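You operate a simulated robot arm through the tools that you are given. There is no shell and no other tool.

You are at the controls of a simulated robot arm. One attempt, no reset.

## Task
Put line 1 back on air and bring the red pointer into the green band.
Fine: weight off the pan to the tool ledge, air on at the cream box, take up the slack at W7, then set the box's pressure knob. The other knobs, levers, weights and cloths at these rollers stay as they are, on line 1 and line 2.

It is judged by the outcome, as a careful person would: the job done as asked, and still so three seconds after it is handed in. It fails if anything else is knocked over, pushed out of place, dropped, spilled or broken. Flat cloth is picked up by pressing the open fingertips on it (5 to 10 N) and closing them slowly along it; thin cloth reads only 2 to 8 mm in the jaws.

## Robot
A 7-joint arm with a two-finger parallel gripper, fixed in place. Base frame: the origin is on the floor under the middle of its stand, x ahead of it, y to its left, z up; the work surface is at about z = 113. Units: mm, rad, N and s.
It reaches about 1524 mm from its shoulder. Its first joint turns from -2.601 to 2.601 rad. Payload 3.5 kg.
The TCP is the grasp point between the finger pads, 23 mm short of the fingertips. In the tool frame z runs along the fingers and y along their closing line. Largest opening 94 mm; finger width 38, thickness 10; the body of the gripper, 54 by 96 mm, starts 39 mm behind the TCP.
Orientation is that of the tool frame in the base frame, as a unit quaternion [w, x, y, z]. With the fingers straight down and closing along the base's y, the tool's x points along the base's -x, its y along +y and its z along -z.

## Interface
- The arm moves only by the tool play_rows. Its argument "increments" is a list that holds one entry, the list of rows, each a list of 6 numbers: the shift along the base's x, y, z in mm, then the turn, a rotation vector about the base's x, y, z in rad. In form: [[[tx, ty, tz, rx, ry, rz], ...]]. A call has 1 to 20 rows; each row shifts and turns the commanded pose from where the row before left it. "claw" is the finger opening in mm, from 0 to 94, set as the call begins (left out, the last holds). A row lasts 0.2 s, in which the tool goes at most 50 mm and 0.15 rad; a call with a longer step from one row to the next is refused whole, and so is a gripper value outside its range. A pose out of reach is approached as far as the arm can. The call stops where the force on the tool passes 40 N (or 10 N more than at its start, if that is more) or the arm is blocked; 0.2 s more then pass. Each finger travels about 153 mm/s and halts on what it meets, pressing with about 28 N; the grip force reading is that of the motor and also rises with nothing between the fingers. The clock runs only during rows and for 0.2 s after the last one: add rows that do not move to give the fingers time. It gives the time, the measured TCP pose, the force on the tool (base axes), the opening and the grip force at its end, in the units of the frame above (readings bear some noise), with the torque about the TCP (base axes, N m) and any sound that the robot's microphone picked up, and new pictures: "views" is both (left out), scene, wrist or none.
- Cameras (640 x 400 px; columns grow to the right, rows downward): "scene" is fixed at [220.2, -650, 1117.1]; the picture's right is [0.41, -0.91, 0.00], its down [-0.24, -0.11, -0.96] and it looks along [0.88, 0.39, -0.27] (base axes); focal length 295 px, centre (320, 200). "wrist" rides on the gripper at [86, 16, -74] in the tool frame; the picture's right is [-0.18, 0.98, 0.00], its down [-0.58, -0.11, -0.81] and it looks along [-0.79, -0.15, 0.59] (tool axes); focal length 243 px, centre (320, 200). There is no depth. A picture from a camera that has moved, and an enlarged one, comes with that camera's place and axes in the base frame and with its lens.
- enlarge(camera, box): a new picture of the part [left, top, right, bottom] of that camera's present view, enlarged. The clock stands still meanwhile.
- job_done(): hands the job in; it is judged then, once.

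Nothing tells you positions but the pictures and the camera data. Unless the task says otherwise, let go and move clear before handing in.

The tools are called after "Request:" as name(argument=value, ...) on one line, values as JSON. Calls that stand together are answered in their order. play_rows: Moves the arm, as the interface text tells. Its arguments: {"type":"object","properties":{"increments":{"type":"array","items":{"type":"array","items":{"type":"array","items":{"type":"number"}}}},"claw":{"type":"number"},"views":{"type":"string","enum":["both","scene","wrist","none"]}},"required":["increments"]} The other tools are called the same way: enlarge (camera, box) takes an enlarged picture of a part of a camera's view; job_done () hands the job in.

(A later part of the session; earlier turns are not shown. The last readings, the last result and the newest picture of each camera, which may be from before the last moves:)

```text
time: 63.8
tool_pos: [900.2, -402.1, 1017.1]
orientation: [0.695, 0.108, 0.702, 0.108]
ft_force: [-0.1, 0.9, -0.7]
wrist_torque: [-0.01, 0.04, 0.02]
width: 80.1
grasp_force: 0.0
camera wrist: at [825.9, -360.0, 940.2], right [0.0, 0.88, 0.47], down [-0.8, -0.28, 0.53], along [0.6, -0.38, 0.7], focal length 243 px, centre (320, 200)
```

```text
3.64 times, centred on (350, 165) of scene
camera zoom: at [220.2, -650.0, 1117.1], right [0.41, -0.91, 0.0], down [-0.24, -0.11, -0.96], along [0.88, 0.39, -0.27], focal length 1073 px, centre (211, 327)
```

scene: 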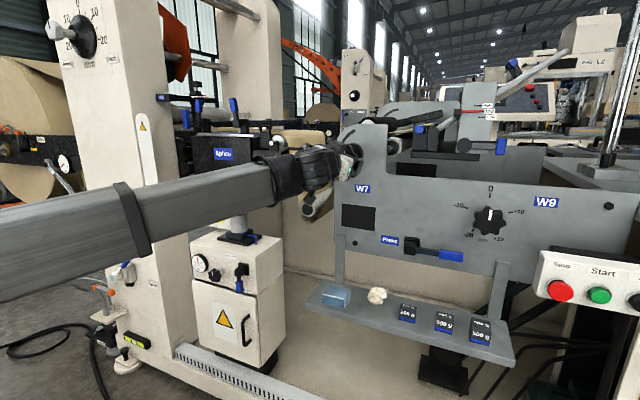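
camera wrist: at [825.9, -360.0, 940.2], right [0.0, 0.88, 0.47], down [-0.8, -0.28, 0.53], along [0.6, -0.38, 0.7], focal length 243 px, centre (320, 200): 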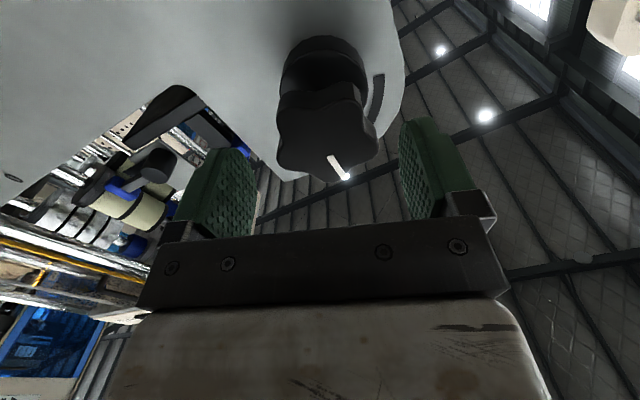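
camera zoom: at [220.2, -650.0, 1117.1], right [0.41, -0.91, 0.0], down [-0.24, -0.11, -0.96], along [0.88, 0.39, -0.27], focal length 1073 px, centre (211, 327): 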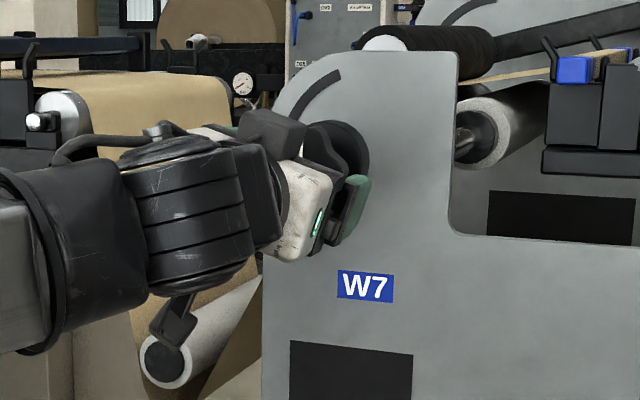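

The knob sits centred between the pads. Advancing the last 25 mm, then closing on it gently.

Request:
play_rows(increments=[[[12, 1, 0.5, 0, 0, 0], [12, 1, 0.5, 0, 0, 0], [0, 0, 0, 0, 0, 0]]], views="wrist")

Request:
play_rows(increments=[[[0, 0, 0, 0, 0, 0], [0, 0, 0, 0, 0, 0]]], claw=60, views="wrist")

```text
time: 64.6
tool_pos: [923.8, -400.0, 1017.8]
orientation: [0.695, 0.109, 0.702, 0.11]
ft_force: [0.3, -0.7, 0.1]
wrist_torque: [0.03, -0.01, -0.03]
width: 80.1
grasp_force: 0.1
camera wrist: at [849.3, -358.4, 941.4], right [0.0, 0.88, 0.47], down [-0.8, -0.28, 0.53], along [0.6, -0.38, 0.7], focal length 243 px, centre (320, 200)
```

wrist: 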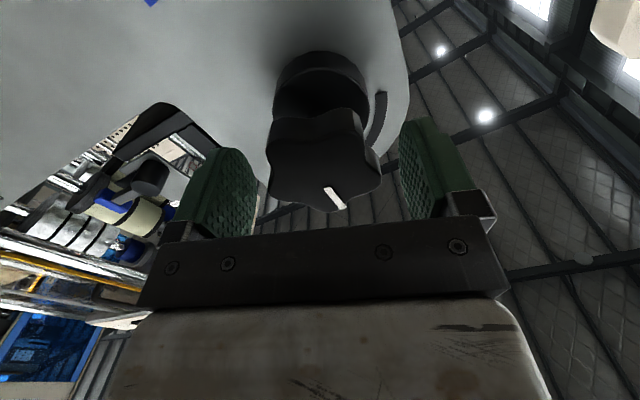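

```text
time: 65.2
tool_pos: [925.1, -401.6, 1017.7]
orientation: [0.695, 0.106, 0.702, 0.11]
ft_force: [-0.3, -0.2, 0.9]
wrist_torque: [-0.04, -0.02, -0.01]
width: 59.9
grasp_force: 0.1
camera wrist: at [849.2, -358.5, 941.4], right [0.0, 0.88, 0.47], down [-0.8, -0.28, 0.53], along [0.6, -0.38, 0.7], focal length 243 px, centre (320, 200)
```

wrist: 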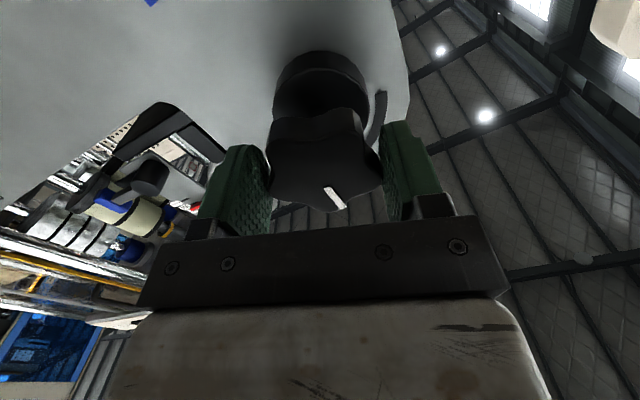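

Symmetric gap on both sides. Closing fully onto the knob.

Request:
play_rows(increments=[[[0, 0, 0, 0, 0, 0], [0, 0, 0, 0, 0, 0]]], claw=40, views="wrist")

```text
time: 65.8
tool_pos: [925.3, -399.5, 1019.0]
orientation: [0.695, 0.107, 0.702, 0.11]
ft_force: [1.4, 1.1, 1.2]
wrist_torque: [-0.02, 0.13, 0.19]
width: 58.0
grasp_force: 45.2
camera wrist: at [849.2, -358.3, 941.5], right [0.0, 0.88, 0.47], down [-0.8, -0.28, 0.53], along [0.6, -0.38, 0.7], focal length 243 px, centre (320, 200)
```

wrist: 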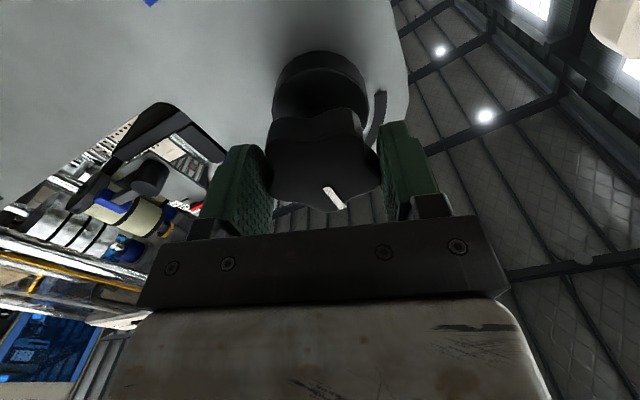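

Gripped at 58 mm. I'll turn a small test amount counter-clockwise (towards the arc mark) and watch the web.

Request:
play_rows(increments=[[[0, 0, 0, -0.06, 0, 0], [0, 0, 0, -0.08, 0, 0], [0, 0, 0, -0.08, 0, 0], [0, 0, 0, -0.08, 0, 0], [0, 0, 0, 0, 0, 0]]])

Request:
enlarge(camera="scene", box=[260, 110, 400, 230])

```text
time: 67.0
tool_pos: [924.2, -400.5, 1018.8]
orientation: [0.703, 0.002, 0.711, 0.003]
ft_force: [-3.1, -7.3, -4.0]
wrist_torque: [-0.01, -0.43, 0.29]
width: 58.1
grasp_force: 45.1
camera wrist: at [849.3, -383.2, 932.6], right [0.0, 0.98, 0.19], down [-0.8, -0.11, 0.59], along [0.6, -0.15, 0.79], focal length 243 px, centre (320, 200)
```

scene: 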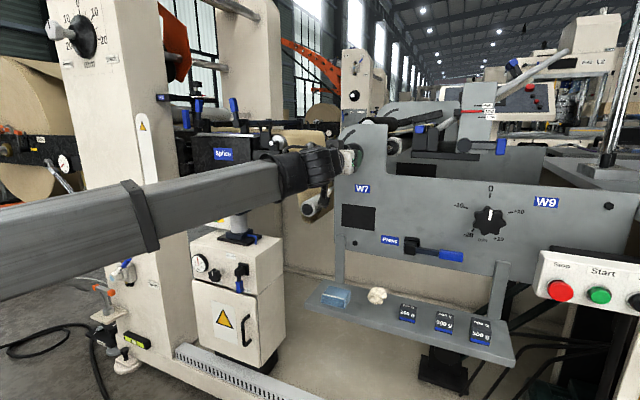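
wrist: 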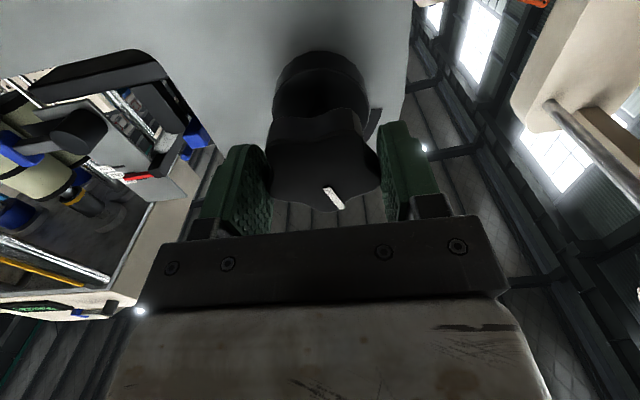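

```text
3.33 times, centred on (330, 170) of scene
camera zoom: at [220.2, -650.0, 1117.1], right [0.41, -0.91, 0.0], down [-0.24, -0.11, -0.96], along [0.88, 0.39, -0.27], focal length 984 px, centre (287, 300)
```

zoom: 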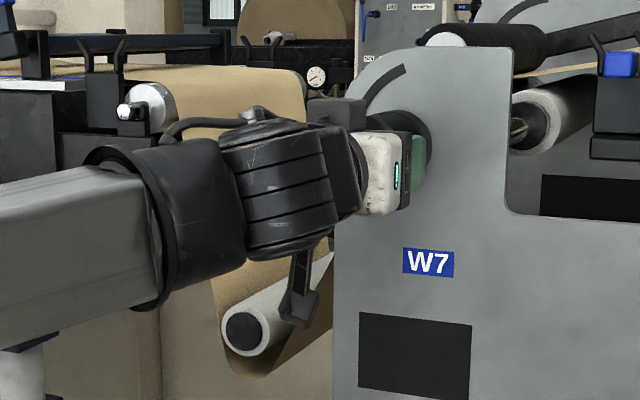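

The knob turned with the gripper by about 17°. Let me look closely at the web under the roller for change.

Request:
enlarge(camera="scene", box=[285, 180, 350, 230])

Request:
enlarge(camera="scene", box=[180, 165, 280, 235])

```text
8.00 times, centred on (318, 205) of scene
camera zoom: at [220.2, -650.0, 1117.1], right [0.41, -0.91, 0.0], down [-0.24, -0.11, -0.96], along [0.88, 0.39, -0.27], focal length 2361 px, centre (340, 160)
```

zoom: 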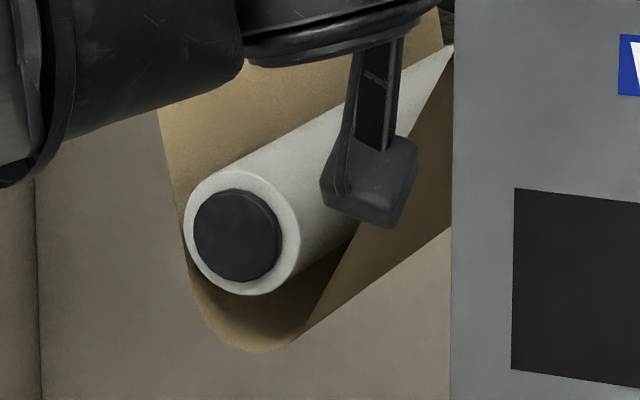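

```text
5.71 times, centred on (230, 200) of scene
camera zoom: at [220.2, -650.0, 1117.1], right [0.41, -0.91, 0.0], down [-0.24, -0.11, -0.96], along [0.88, 0.39, -0.27], focal length 1686 px, centre (834, 200)
```

zoom: 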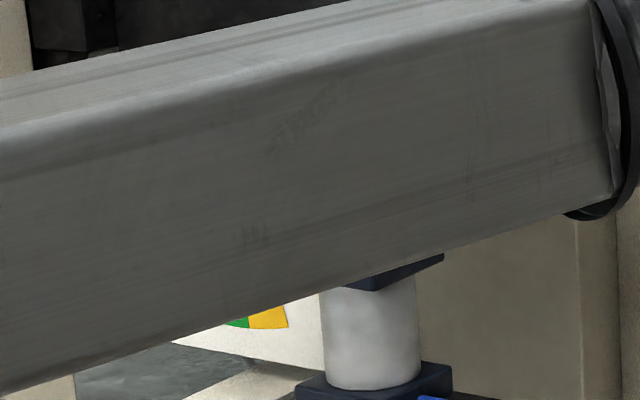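

The sag gap is about 57 px at this zoom. I'll turn the other way past the start and compare the same view.

Request:
play_rows(increments=[[[0, 0, 0, 0.08, 0, 0], [0, 0, 0, 0.08, 0, 0], [0, 0, 0, 0.08, 0, 0], [0, 0, 0, 0.08, 0, 0], [0, 0, 0, 0.08, 0, 0], [0, 0, 0, 0.08, 0, 0], [0, 0, 0, 0.08, 0, 0], [0, 0, 0, 0.06, 0, 0], [0, 0, 0, 0, 0, 0]]])

Request:
enlarge(camera="scene", box=[285, 180, 350, 230])

```text
time: 69.0
tool_pos: [924.9, -399.3, 1018.6]
orientation: [0.669, 0.217, 0.676, 0.22]
ft_force: [-22.7, -2.4, -23.6]
wrist_torque: [0.0, 0.16, 0.06]
width: 58.4
grasp_force: 45.0
camera wrist: at [849.4, -335.9, 959.0], right [0.0, 0.69, 0.73], down [-0.8, -0.44, 0.41], along [0.6, -0.58, 0.55], focal length 243 px, centre (320, 200)
```

scene: 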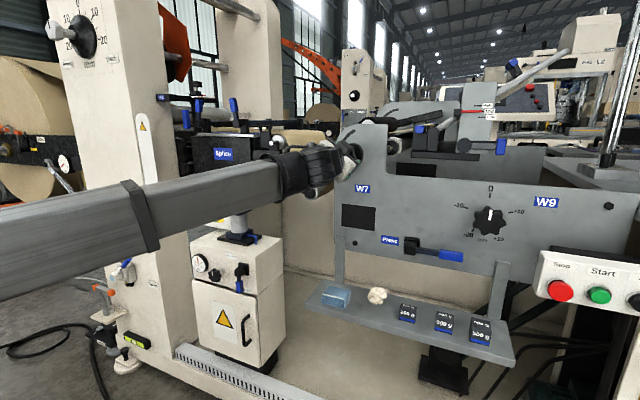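
wrist: 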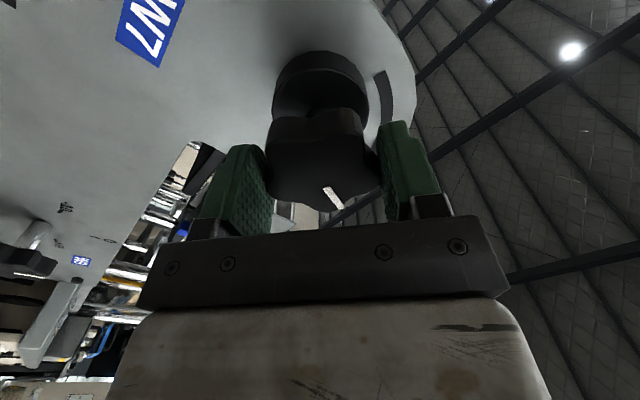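

```text
8.00 times, centred on (318, 205) of scene
camera zoom: at [220.2, -650.0, 1117.1], right [0.41, -0.91, 0.0], down [-0.24, -0.11, -0.96], along [0.88, 0.39, -0.27], focal length 2361 px, centre (340, 160)
```

zoom: 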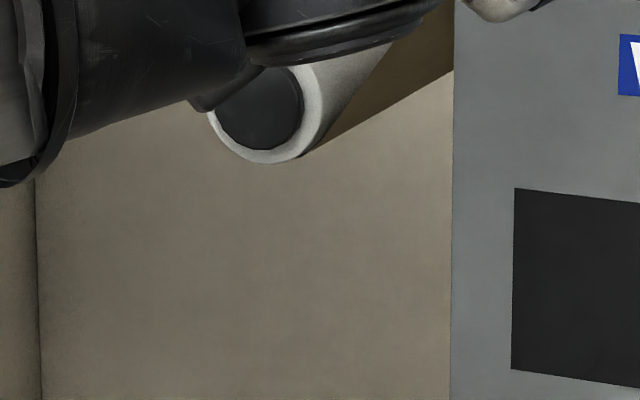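

Clockwise is the right direction: the lower roller has lifted and the web now hugs it. I'll release the knob gently (there's some side force from slight off-centre) and back off to inspect the web and pointer.

Request:
play_rows(increments=[[[0, 0, 0, 0, 0, 0], [0, 0, 0, 0, 0, 0]]], claw=72, views="wrist")

```text
time: 69.6
tool_pos: [926.3, -399.3, 1020.1]
orientation: [0.669, 0.218, 0.676, 0.22]
ft_force: [-0.5, -0.5, 0.2]
wrist_torque: [0.01, -0.02, 0.01]
width: 72.0
grasp_force: 0.0
camera wrist: at [850.6, -335.8, 959.8], right [0.0, 0.69, 0.73], down [-0.8, -0.44, 0.41], along [0.6, -0.58, 0.55], focal length 243 px, centre (320, 200)
```

wrist: 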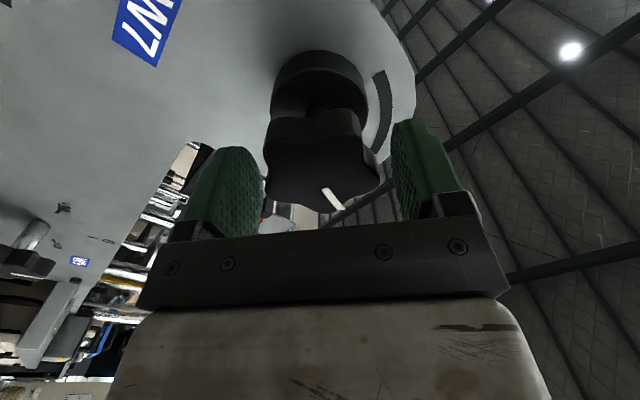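

The knob holds where left and the force is zero. Backing straight out and raising the arm out of the scene camera's line of sight.

Request:
play_rows(increments=[[[-15, 0, 0, 0, 0, 0], [-25, 0, 0, 0, 0, 0], [-30, 0, 0, 0, 0, 0], [-30, 0, 0, 0, 0, 0], [-20, 0, 15, 0, 0, 0], [0, 0, 30, 0, 0, 0], [0, 0, 40, 0, 0, 0], [0, 0, 40, 0, 0, 0], [0, 0, 40, 0, 0, 0], [0, 0, 30, 0, 0, 0], [0, 0, 0, 0, 0, 0]]])

Request:
enlarge(camera="scene", box=[260, 110, 400, 230])

Request:
enlarge(camera="scene", box=[180, 165, 280, 235])

Request:
enlarge(camera="scene", box=[165, 215, 295, 305])

```text
time: 72.0
tool_pos: [804.0, -400.3, 1215.2]
orientation: [0.669, 0.216, 0.676, 0.22]
ft_force: [-0.6, 0.0, -0.3]
wrist_torque: [-0.02, 0.01, -0.01]
width: 72.2
grasp_force: 0.0
camera wrist: at [728.8, -335.4, 1155.4], right [0.0, 0.69, 0.73], down [-0.8, -0.44, 0.41], along [0.6, -0.58, 0.55], focal length 243 px, centre (320, 200)
```

scene: 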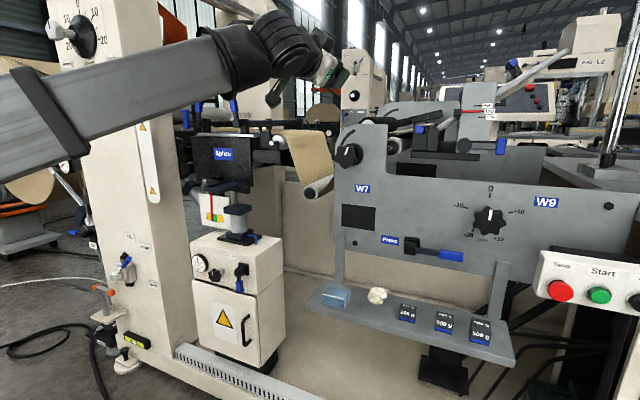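
wrist: 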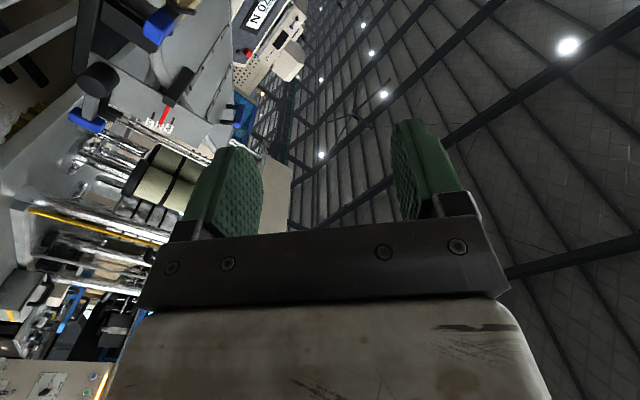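

```text
3.33 times, centred on (330, 170) of scene
camera zoom: at [220.2, -650.0, 1117.1], right [0.41, -0.91, 0.0], down [-0.24, -0.11, -0.96], along [0.88, 0.39, -0.27], focal length 984 px, centre (287, 300)
```

zoom: 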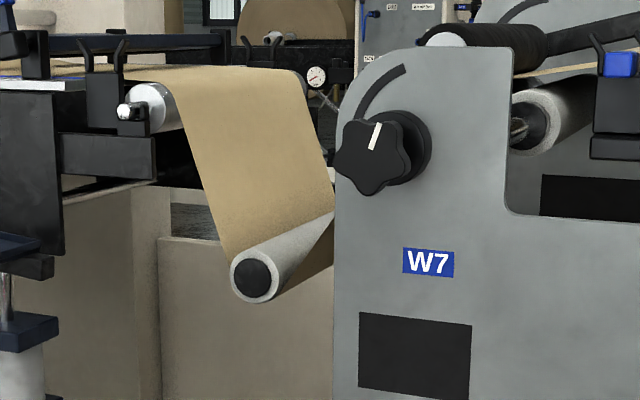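

```text
5.71 times, centred on (230, 200) of scene
camera zoom: at [220.2, -650.0, 1117.1], right [0.41, -0.91, 0.0], down [-0.24, -0.11, -0.96], along [0.88, 0.39, -0.27], focal length 1686 px, centre (834, 200)
```

zoom: 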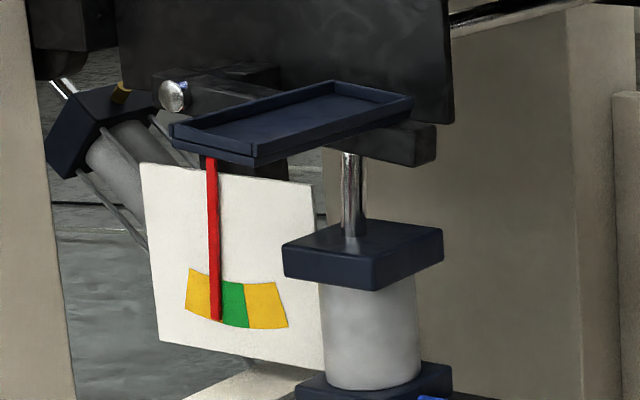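

```text
4.44 times, centred on (230, 260) of scene
camera zoom: at [220.2, -650.0, 1117.1], right [0.41, -0.91, 0.0], down [-0.24, -0.11, -0.96], along [0.88, 0.39, -0.27], focal length 1312 px, centre (720, -67)
```

zoom: 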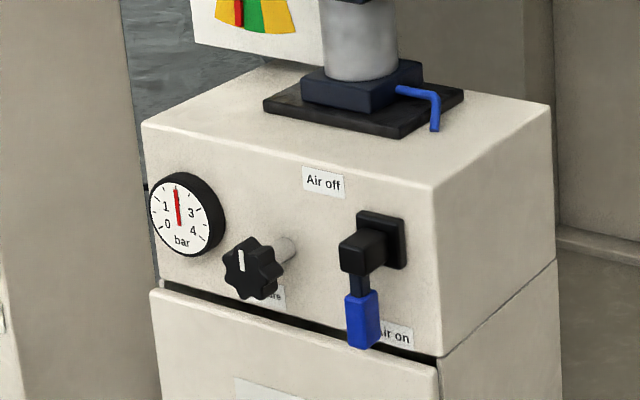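

The web is now taut round the lifted roller, and the red pointer sits just left of the green. Let me check for any remaining sag and whether the pointer has settled.

Request:
play_rows(increments=[[[0, 0, 0, 0, 0, 0], [0, 0, 0, 0, 0, 0], [0, 0, 0, 0, 0, 0], [0, 0, 0, 0, 0, 0], [0, 0, 0, 0, 0, 0]]], views="none")

Request:
enlarge(camera="scene", box=[285, 165, 350, 215])

Request:
enlarge(camera="scene", box=[195, 185, 250, 228])

Request:
enlarge(camera="scene", box=[188, 250, 228, 280])

```text
time: 73.2
tool_pos: [803.9, -399.9, 1214.8]
orientation: [0.669, 0.218, 0.676, 0.22]
ft_force: [0.8, -0.4, 0.3]
wrist_torque: [0.04, 0.02, -0.02]
width: 72.0
grasp_force: 0.1
```

```text
8.00 times, centred on (318, 190) of scene
camera zoom: at [220.2, -650.0, 1117.1], right [0.41, -0.91, 0.0], down [-0.24, -0.11, -0.96], along [0.88, 0.39, -0.27], focal length 2361 px, centre (340, 280)
```

zoom: 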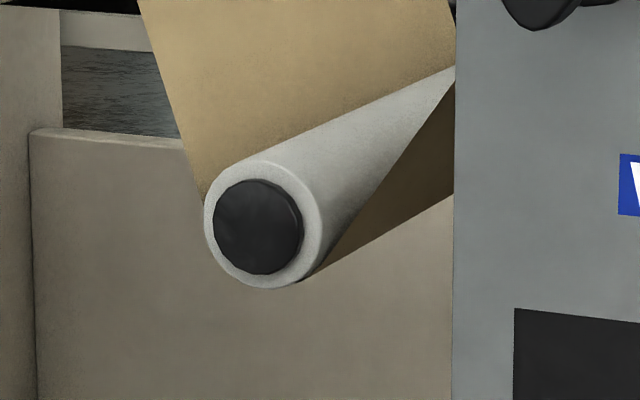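

```text
9.30 times, centred on (222, 206) of scene
camera zoom: at [220.2, -650.0, 1117.1], right [0.41, -0.91, 0.0], down [-0.24, -0.11, -0.96], along [0.88, 0.39, -0.27], focal length 2745 px, centre (1227, 140)
```

zoom: 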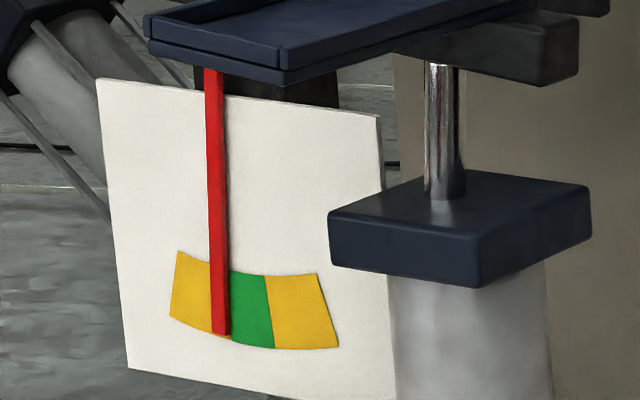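

```text
13.33 times, centred on (208, 265) of scene
camera zoom: at [220.2, -650.0, 1117.1], right [0.41, -0.91, 0.0], down [-0.24, -0.11, -0.96], along [0.88, 0.39, -0.27], focal length 3935 px, centre (1813, -667)
```

zoom: 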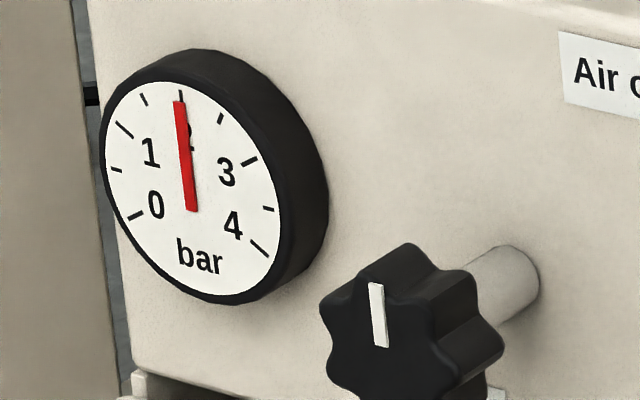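

Gauge reads exactly 2.0 bar and the web shows no sag. The pointer needs a head-on look because the side view has parallax, so I'll bring the wrist camera level in front of the scale.

Request:
play_rows(increments=[[[-5, 20, -10, -0.1, 0, 0], [-5, 35, -22, -0.125, 0, 0], [-5, 37, -25, -0.125, 0, 0], [-5, 37, -25, -0.125, 0, 0], [-5, 37, -27, -0.15, 0, 0], [-5, 37, -27, 0, 0.1, 0], [0, 37, -27, 0, 0.12, 0], [0, 37, -27, 0, 0.12, 0], [0, 37, -27, 0, 0.12, 0], [0, 37, -27, 0, 0.12, 0], [0, 37, -27, 0, 0.12, 0], [0, 37, -27, 0, 0.085, 0], [0, 37, -27, 0, 0, 0], [0, 33, -20, 0, 0, 0], [0, 0, 0, 0, 0, 0]]])

```text
time: 76.4
tool_pos: [764.7, -24.0, 841.1]
orientation: [0.396, -0.027, 0.915, 0.073]
ft_force: [0.4, -0.5, 0.2]
wrist_torque: [-0.02, -0.03, -0.03]
width: 72.1
grasp_force: 0.0
out of reach, approached as far as the arm can: row 9, 10, 11, 12, 13, 14
camera wrist: at [650.1, -18.9, 829.3], right [0.02, 0.97, 0.24], down [-0.17, -0.24, 0.96], along [0.99, -0.06, 0.16], focal length 243 px, centre (320, 200)
```

scene: 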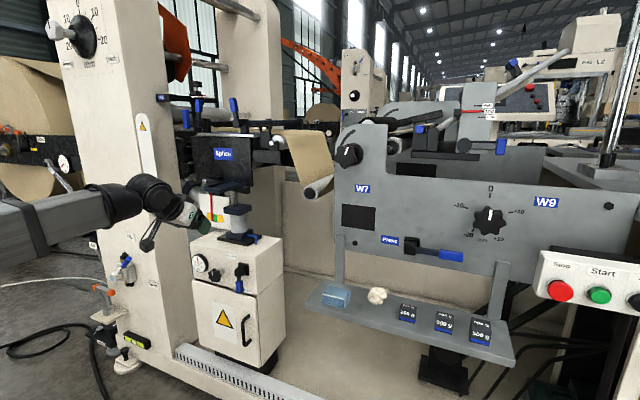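
wrist: 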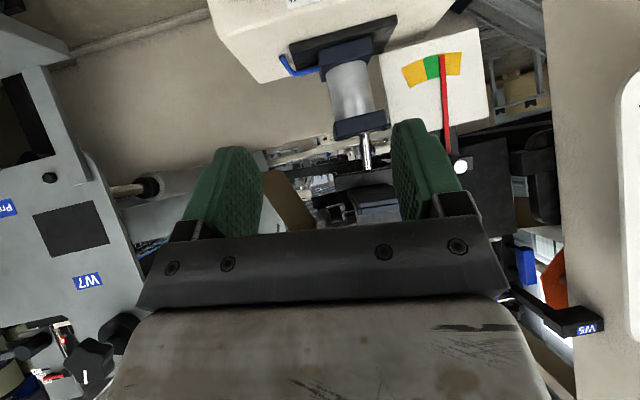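

Request:
enlarge(camera="wrist", box=[370, 20, 500, 110])

Request:
enlarge(camera="scene", box=[195, 185, 250, 228])

```text
4.44 times, centred on (435, 65) of wrist
camera zoom: at [650.1, -18.9, 829.3], right [0.02, 0.97, 0.24], down [-0.17, -0.24, 0.96], along [0.99, -0.06, 0.16], focal length 1078 px, centre (-191, 800)
```

zoom: 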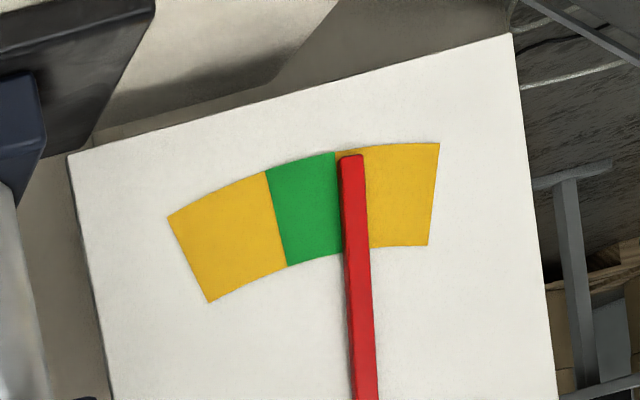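

```text
9.30 times, centred on (222, 206) of scene
camera zoom: at [220.2, -650.0, 1117.1], right [0.41, -0.91, 0.0], down [-0.24, -0.11, -0.96], along [0.88, 0.39, -0.27], focal length 2745 px, centre (1227, 140)
```

zoom: 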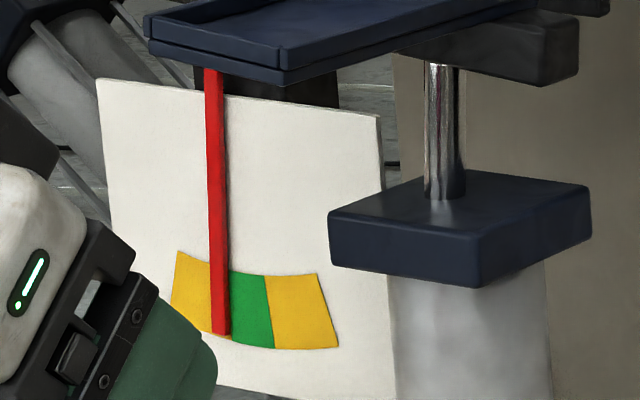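

Seen nearly head-on, the pointer stands right at the edge of the green, on the yellow side, needing about 13 mm more toward green. Now I'll level the fingers and move in front of the pressure knob.

Request:
play_rows(increments=[[[9, 8, -24, 0, 0, 0], [9, 8, -24, 0, 0, 0], [9, 8, -24, -0.011, -0.1253, -0.0242], [9, 8, -24, -0.011, -0.1253, -0.0242], [9, 8, -24, -0.011, -0.1253, -0.0242], [9, 8, -24, -0.011, -0.1253, -0.0242], [9, 8, -20, -0.011, -0.1253, -0.0242], [8, 5, -15, -0.011, -0.1253, -0.0242], [0, 0, 0, 0, 0, 0]]])

```text
time: 78.4
tool_pos: [833.7, 29.7, 664.2]
orientation: [0.704, 0.014, 0.71, -0.015]
ft_force: [-1.0, 0.6, 0.9]
wrist_torque: [0.01, -0.01, -0.02]
width: 71.9
grasp_force: 0.2
out of reach, approached as far as the arm can: row 1, 2, 6, 7, 8
camera wrist: at [759.4, 49.3, 577.8], right [0.04, 0.98, 0.18], down [-0.8, -0.07, 0.59], along [0.59, -0.17, 0.79], focal length 243 px, centre (320, 200)
```

scene: 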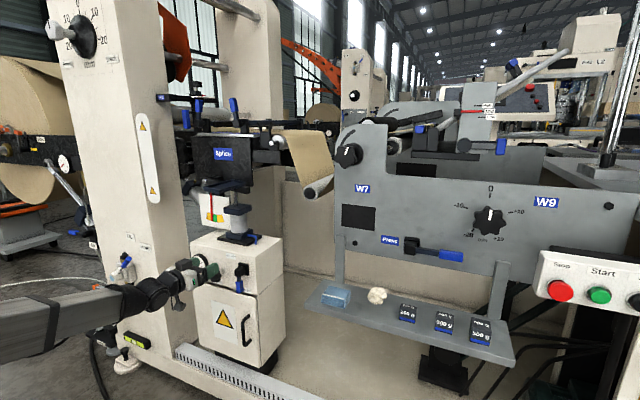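
wrist: 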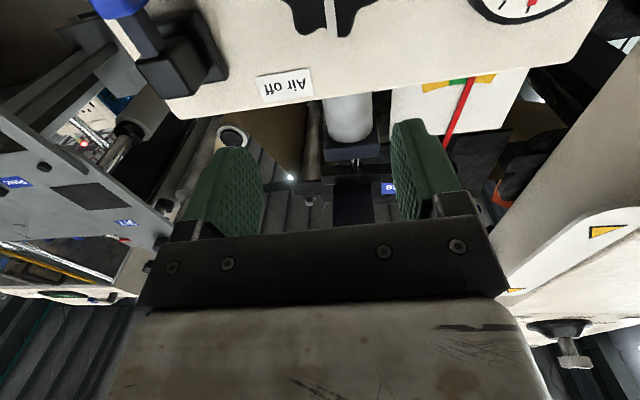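

Reached close to level. I'll correct the small yaw and line up with the knob axis (y≈41, z≈598) from a distance.

Request:
play_rows(increments=[[[-15, 4, -15, 0, 0, 0.02], [-20, 4, -20, 0, 0, 0.021], [0, 3, -20, 0, 0, 0], [0, 0, -11, 0, 0, 0], [0, 0, 0, 0, 0, 0]]], claw=70)

Request:
enlarge(camera="wrist", box=[220, 0, 420, 120])

Request:
enlarge(camera="scene", box=[180, 240, 260, 300])

```text
time: 79.6
tool_pos: [799.1, 79.7, 607.1]
orientation: [0.703, 0.0, 0.711, -0.001]
ft_force: [-1.0, 0.6, 0.5]
wrist_torque: [-0.01, -0.01, -0.01]
width: 69.8
grasp_force: 0.1
out of reach, approached as far as the arm can: row 1, 2, 3, 4
camera wrist: at [723.9, 96.3, 520.5], right [0.0, 0.98, 0.18], down [-0.8, -0.11, 0.59], along [0.6, -0.15, 0.79], focal length 243 px, centre (320, 200)
```

scene: 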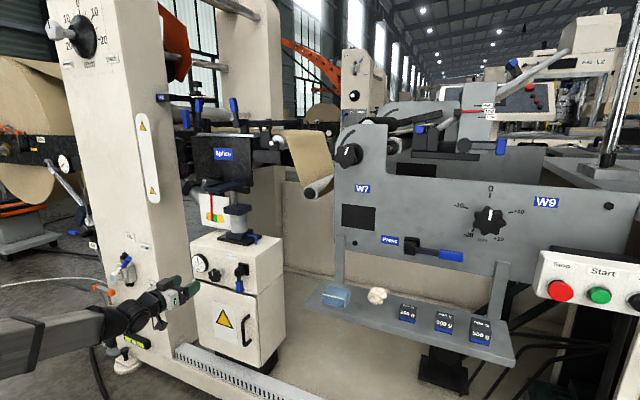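
wrist: 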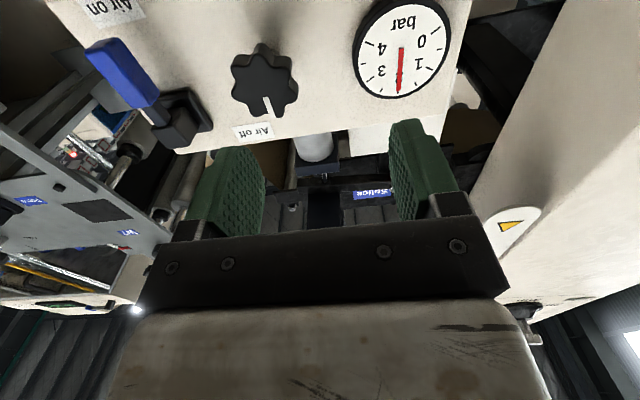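

```text
3.20 times, centred on (320, 60) of wrist
camera zoom: at [723.9, 96.3, 520.5], right [0.0, 0.98, 0.18], down [-0.8, -0.11, 0.59], along [0.6, -0.15, 0.79], focal length 776 px, centre (320, 648)
```

zoom: 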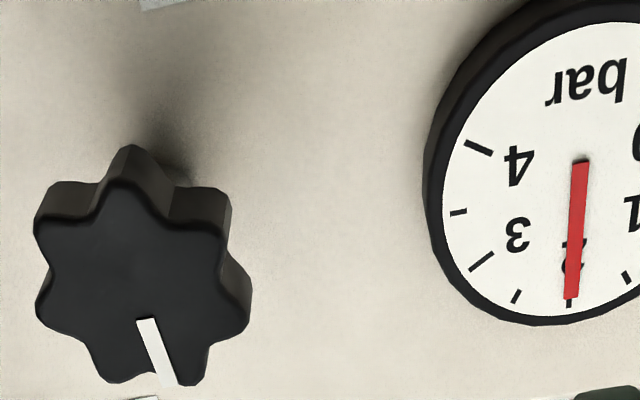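

```text
6.67 times, centred on (220, 270) of scene
camera zoom: at [220.2, -650.0, 1117.1], right [0.41, -0.91, 0.0], down [-0.24, -0.11, -0.96], along [0.88, 0.39, -0.27], focal length 1968 px, centre (987, -267)
```

zoom: 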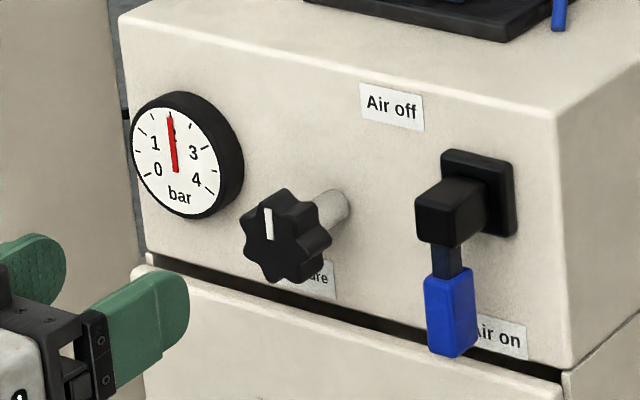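

The knob centre is confirmed at (888, 41, 598), but the arm drifted to y≈80 against a joint limit at this short reach. Further forward it was comfortable earlier, so I'll go forward 40 mm and see whether it lines up.

Request:
play_rows(increments=[[[15, 0, 0, 0, 0, 0], [15, 0, 0, 0, 0, 0], [5, 0, 0, 0, 0, 0], [0, 0, 0, 0, 0, 0]]], views="wrist")

```text
time: 80.6
tool_pos: [833.3, 81.6, 606.2]
orientation: [0.703, -0.001, 0.711, 0.0]
ft_force: [0.1, 0.2, -1.3]
wrist_torque: [-0.03, -0.03, -0.03]
width: 69.8
grasp_force: 0.1
camera wrist: at [759.2, 97.3, 520.6], right [0.0, 0.98, 0.18], down [-0.8, -0.11, 0.59], along [0.6, -0.15, 0.79], focal length 243 px, centre (320, 200)
```

wrist: 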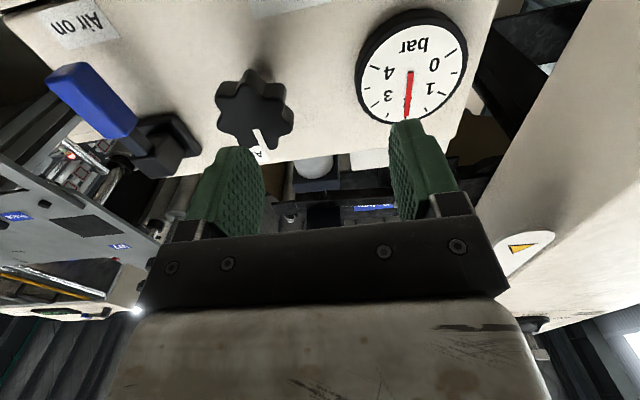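

The commanded pose follows the reached one. Now shifting back to y≈41 and z≈598 from here.

Request:
play_rows(increments=[[[0, -10, -2, 0, 0, 0], [0, -12, -3, 0, 0, 0], [0, -12, -3, 0, 0, 0], [0, -6, 0, 0, 0, 0], [0, 0, 0, 0, 0, 0]]], views="wrist")

```text
time: 81.8
tool_pos: [832.1, 75.5, 605.0]
orientation: [0.703, 0.003, 0.712, -0.003]
ft_force: [0.6, 0.2, 0.3]
wrist_torque: [-0.01, 0.02, -0.02]
width: 69.8
grasp_force: 0.0
out of reach, approached as far as the arm can: row 1, 2, 3, 4
camera wrist: at [758.2, 91.3, 518.8], right [0.01, 0.98, 0.18], down [-0.8, -0.1, 0.59], along [0.6, -0.15, 0.79], focal length 243 px, centre (320, 200)
```

wrist: 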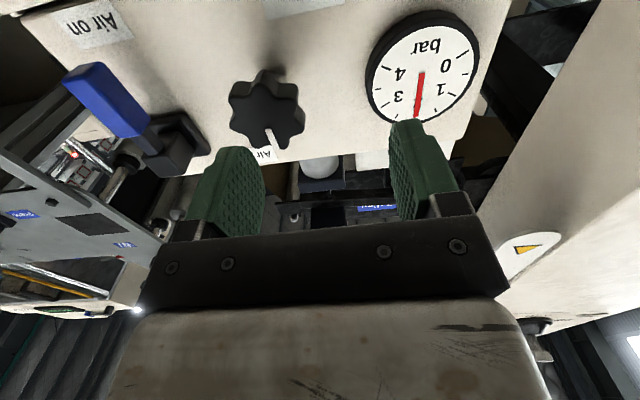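

The arm is held by a joint limit sideways here. I'll probe which wrist roll frees it: first a small roll, which is harmless since the knob may be gripped at any roll.

Request:
play_rows(increments=[[[0, 0, 0, 0.1, 0, 0], [0, 0, 0, 0.1, 0, 0], [0, -5, 0, 0, 0, 0], [0, -5, 0, 0, 0, 0], [0, 0, 0, 0, 0, 0]]], views="none")

Request:
play_rows(increments=[[[0, 0, 0, -0.1, 0, 0], [0, 0, 0, -0.1, 0, 0], [0, 0, 0, -0.1, 0, 0], [0, 0, 0, -0.1, 0, 0], [0, -5, 0, 0, 0, 0], [0, -5, 0, 0, 0, 0], [0, 0, 0, 0, 0, 0]]], views="scene")

```text
time: 83.0
tool_pos: [832.3, 73.0, 603.4]
orientation: [0.702, 0.048, 0.709, 0.042]
ft_force: [0.5, -0.1, 1.1]
wrist_torque: [0.0, -0.02, 0.01]
width: 69.9
grasp_force: 0.1
out of reach, approached as far as the arm can: row 1, 2
```

```text
time: 84.6
tool_pos: [834.4, 67.6, 606.0]
orientation: [0.696, -0.093, 0.705, -0.101]
ft_force: [0.4, 0.6, -0.4]
wrist_torque: [-0.03, 0.02, -0.01]
width: 70.0
grasp_force: 0.0
out of reach, approached as far as the arm can: row 6
```

scene: 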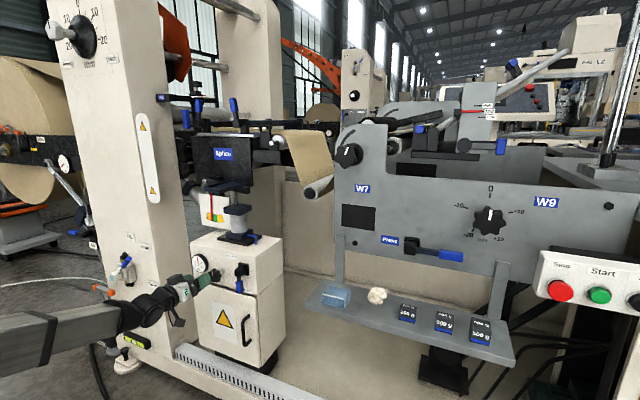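

Negative roll frees the arm, so the last wrist joint is near its limit in the positive sense. I'll roll about 45° negative and then shift to the knob axis.

Request:
play_rows(increments=[[[0, 0, 0, -0.12, 0, 0], [0, 0, 0, -0.12, 0, 0], [0, 0, 0, -0.12, 0, 0], [0, 0, 0, -0.12, 0, 0], [0, -6, -2, -0.12, 0, 0], [0, -7, -2, 0, 0, 0], [0, -7, -2, 0, 0, 0], [0, -6, -2, 0, 0, 0], [0, 0, 0, 0, 0, 0]]], views="wrist")

```text
time: 86.6
tool_pos: [834.0, 64.3, 603.4]
orientation: [0.635, -0.293, 0.646, -0.305]
ft_force: [-0.7, 0.2, -0.3]
wrist_torque: [-0.01, 0.0, 0.0]
width: 70.2
grasp_force: 0.0
out of reach, approached as far as the arm can: row 5, 6, 7, 8
camera wrist: at [757.4, 10.3, 536.1], right [0.01, 0.77, -0.64], down [-0.8, 0.39, 0.46], along [0.61, 0.5, 0.62], focal length 243 px, centre (320, 200)
```

wrist: 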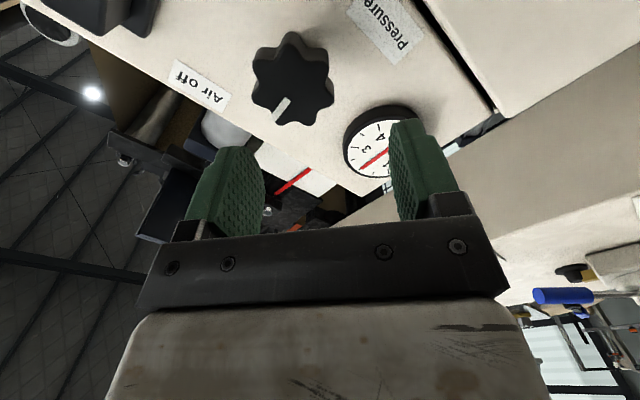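

Sideways motion is still limited by another joint here. I'll back out and up to the posture region where the arm moved freely before, then re-approach.

Request:
play_rows(increments=[[[-5, 0, 20, 0.1, 0, 0], [-5, 0, 30, 0.12, 0, 0], [0, 0, 30, 0.12, 0, 0], [0, 0, 30, 0.12, 0, 0], [0, -10, 20, 0.12, 0, 0], [0, -20, 0, 0.12, 0, 0], [0, -20, 0, 0.12, 0, 0], [0, -20, 0, 0.06, 0, 0], [0, 0, 0, 0, 0, 0]]], views="scene")

```text
time: 88.6
tool_pos: [822.5, 20.7, 729.8]
orientation: [0.68, 0.01, 0.732, -0.029]
ft_force: [-0.2, 0.4, -0.2]
wrist_torque: [0.01, 0.02, 0.0]
width: 69.9
grasp_force: 0.1
out of reach, approached as far as the arm can: row 7, 8
```

scene: 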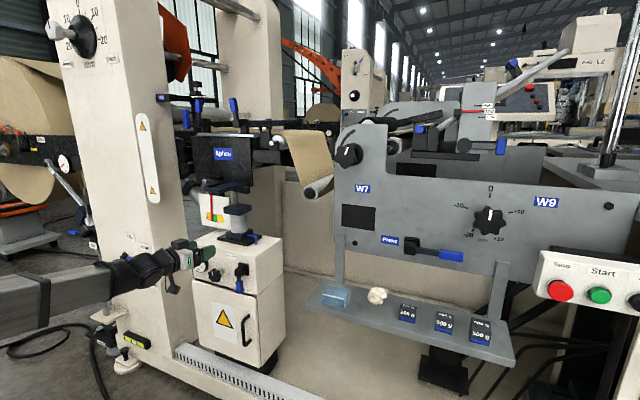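

The limit is on levelling the fingers when the arm is this folded; further out (x≈890) it was fine. I'll approach with a slight nose-down pitch and a −38° roll (jaws then match the seven-lobed knob and leave room to turn clockwise).

Request:
play_rows(increments=[[[12, 10, 0, -0.1, 0, 0.028], [12, 10, 0, -0.1, 0, 0.028], [0, 0, -20, -0.11, 0, 0], [0, 0, -28, -0.11, 0, 0], [0, 0, -28, -0.11, 0, 0], [0, 0, -28, -0.11, 0, 0], [0, 0, -24, 0, 0, 0], [0, 0, 0, 0, 0, 0]]])

```text
time: 90.4
tool_pos: [846.8, 98.7, 625.3]
orientation: [0.662, -0.236, 0.681, -0.205]
ft_force: [0.0, -0.4, 0.1]
wrist_torque: [0.01, 0.0, -0.02]
width: 69.7
grasp_force: 0.0
out of reach, approached as far as the arm can: row 1, 2, 3, 4, 5, 7
camera wrist: at [770.9, 58.2, 548.0], right [-0.04, 0.9, -0.43], down [-0.79, 0.23, 0.56], along [0.61, 0.37, 0.7], focal length 243 px, centre (320, 200)
```

scene: 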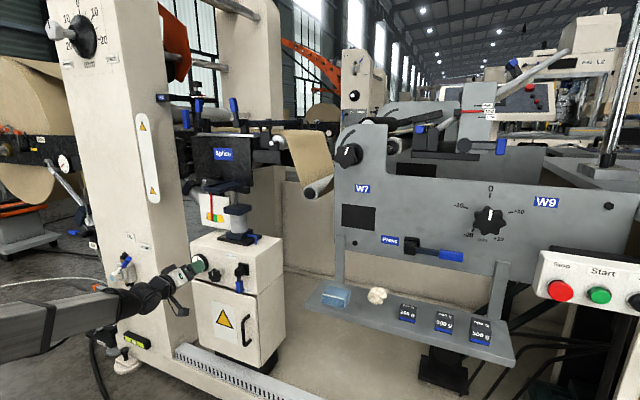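
wrist: 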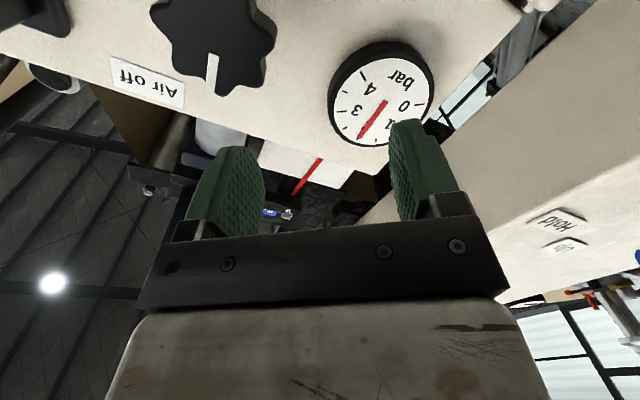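

This behaves like a wrist singularity: the fingers are lined up with the forearm here. A nose-down pitch of about 20° should avoid it, so I'll back off slightly, pitch down, and move to the knob axis again.

Request:
play_rows(increments=[[[-15, 0, 15, 0, 0.12, 0], [-15, 0, 10, 0, 0.12, 0], [0, 0, 0, 0, 0.12, 0], [0, -12, 0, 0, 0, 0], [0, -15, 0, 0, 0, 0], [0, -15, 0, 0, 0, 0], [0, -15, 0, 0, 0, 0], [0, 0, 0, 0, 0, 0]]])

```text
time: 92.2
tool_pos: [821.4, 34.6, 645.9]
orientation: [0.571, -0.253, 0.759, -0.183]
ft_force: [-0.1, -0.7, 0.1]
wrist_torque: [0.01, -0.03, 0.01]
width: 70.1
grasp_force: 0.1
out of reach, approached as far as the arm can: row 2, 3
camera wrist: at [727.8, -3.8, 590.5], right [-0.13, 0.9, -0.41], down [-0.63, 0.25, 0.74], along [0.77, 0.36, 0.53], focal length 243 px, centre (320, 200)
```

scene: 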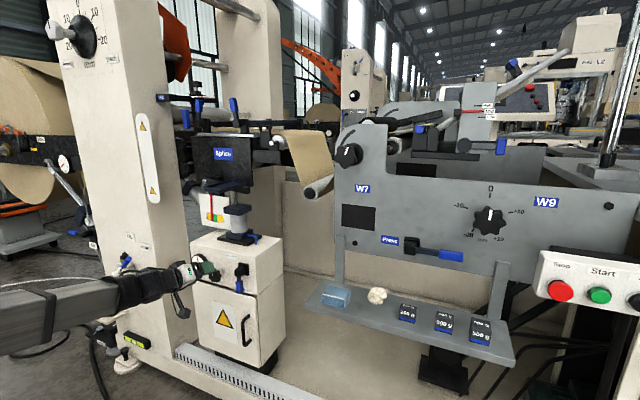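
wrist: 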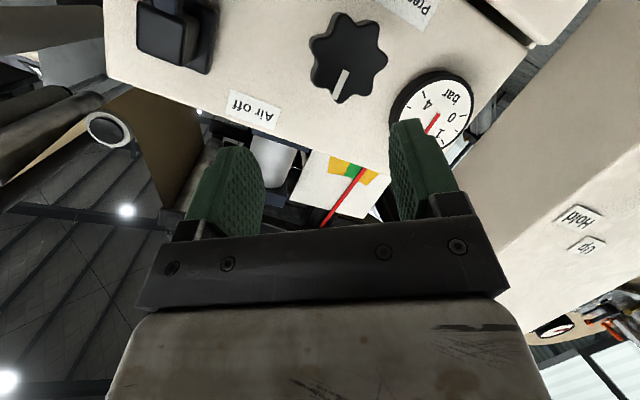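

Sideways motion is free again at this pitch. I'll set the jaws perpendicular to the knob axis (roll −13°, nose-down 17°) and line up in front of the knob.

Request:
play_rows(increments=[[[0, 2, 0, 0.128, -0.002, -0.064], [0, 2, 0, 0.128, -0.002, -0.064], [0, 3, 0, 0.128, -0.002, -0.064], [5, 0, -10, 0, 0, 0], [8, 0, -12, 0, 0, 0], [8, 0, -12, 0, 0, 0], [2, 0, -10, 0, 0, 0], [0, 0, 0, 0, 0, 0]]], claw=68)

```text
time: 94.0
tool_pos: [843.1, 41.5, 603.1]
orientation: [0.59, -0.065, 0.799, -0.089]
ft_force: [0.6, 0.8, -0.5]
wrist_torque: [0.0, 0.01, 0.0]
width: 67.9
grasp_force: 0.0
camera wrist: at [747.4, 43.8, 539.9], right [0.06, 1.0, -0.04], down [-0.6, 0.07, 0.8], along [0.8, -0.02, 0.6], focal length 243 px, centre (320, 200)
```

scene: 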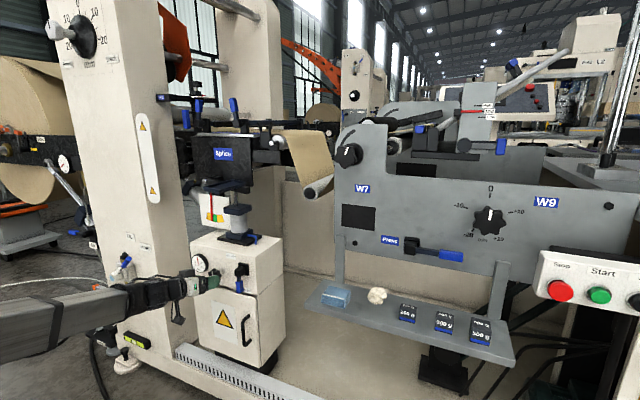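
wrist: 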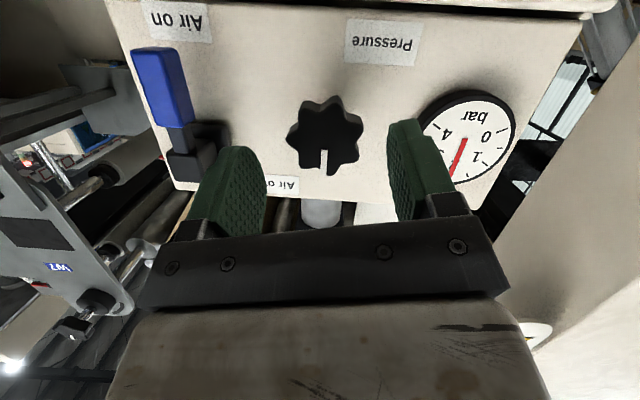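

No limits hit this time, and the knob is centred straight ahead. A closer look at its lobes before advancing.

Request:
enlarge(camera="wrist", box=[240, 60, 420, 200])

Request:
enlarge(camera="scene", box=[165, 230, 275, 305])

```text
2.86 times, centred on (330, 130) of wrist
camera zoom: at [747.4, 43.8, 539.9], right [0.06, 1.0, -0.04], down [-0.6, 0.07, 0.8], along [0.8, -0.02, 0.6], focal length 693 px, centre (291, 400)
```

zoom: 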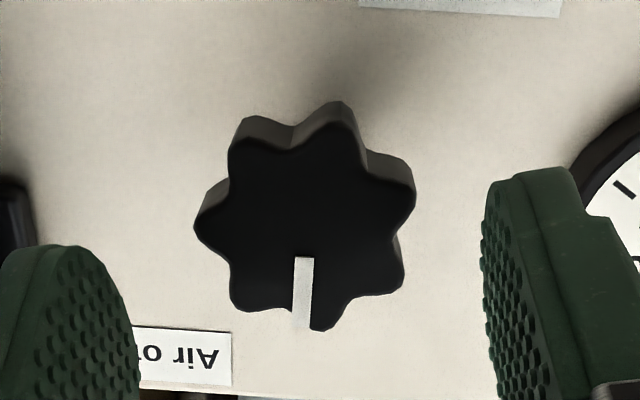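

```text
5.33 times, centred on (220, 268) of scene
camera zoom: at [220.2, -650.0, 1117.1], right [0.41, -0.91, 0.0], down [-0.24, -0.11, -0.96], along [0.88, 0.39, -0.27], focal length 1574 px, centre (853, -160)
```

zoom: 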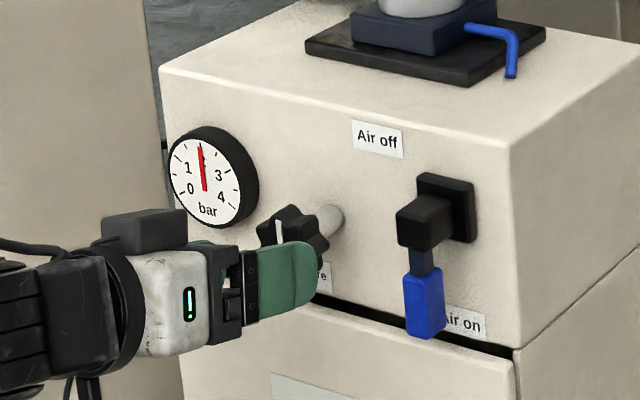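

Jaws line up with a lobe on one side and a flat on the other; knob centre reads (888, 42, 599). Advancing 43 mm around it.

Request:
play_rows(increments=[[[10, 0.4, 0, 0, 0, 0], [12, 0.4, -0.5, 0, 0, 0], [12, 0, -0.5, 0, 0, 0], [9, 0, 0, 0, 0, 0], [0, 0, 0, 0, 0, 0]]], views="wrist")

Request:
enlarge(camera="wrist", box=[220, 60, 440, 230])

```text
time: 95.2
tool_pos: [887.1, 42.3, 599.5]
orientation: [0.591, -0.065, 0.799, -0.089]
ft_force: [0.5, -0.3, -0.9]
wrist_torque: [0.02, -0.02, -0.01]
width: 67.8
grasp_force: 0.0
camera wrist: at [790.8, 44.9, 537.6], right [0.06, 1.0, -0.04], down [-0.6, 0.07, 0.8], along [0.8, -0.02, 0.6], focal length 243 px, centre (320, 200)
```

wrist: 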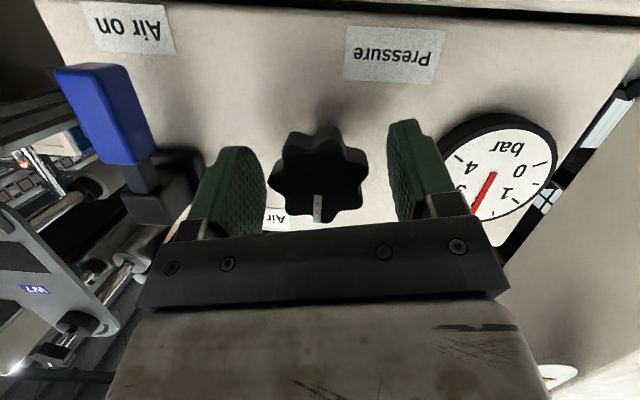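

```text
2.35 times, centred on (330, 145) of wrist
camera zoom: at [790.8, 44.9, 537.6], right [0.06, 1.0, -0.04], down [-0.6, 0.07, 0.8], along [0.8, -0.02, 0.6], focal length 571 px, centre (296, 329)
```

zoom: 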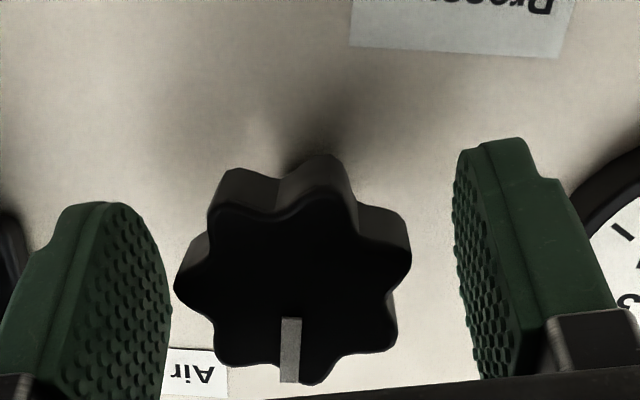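

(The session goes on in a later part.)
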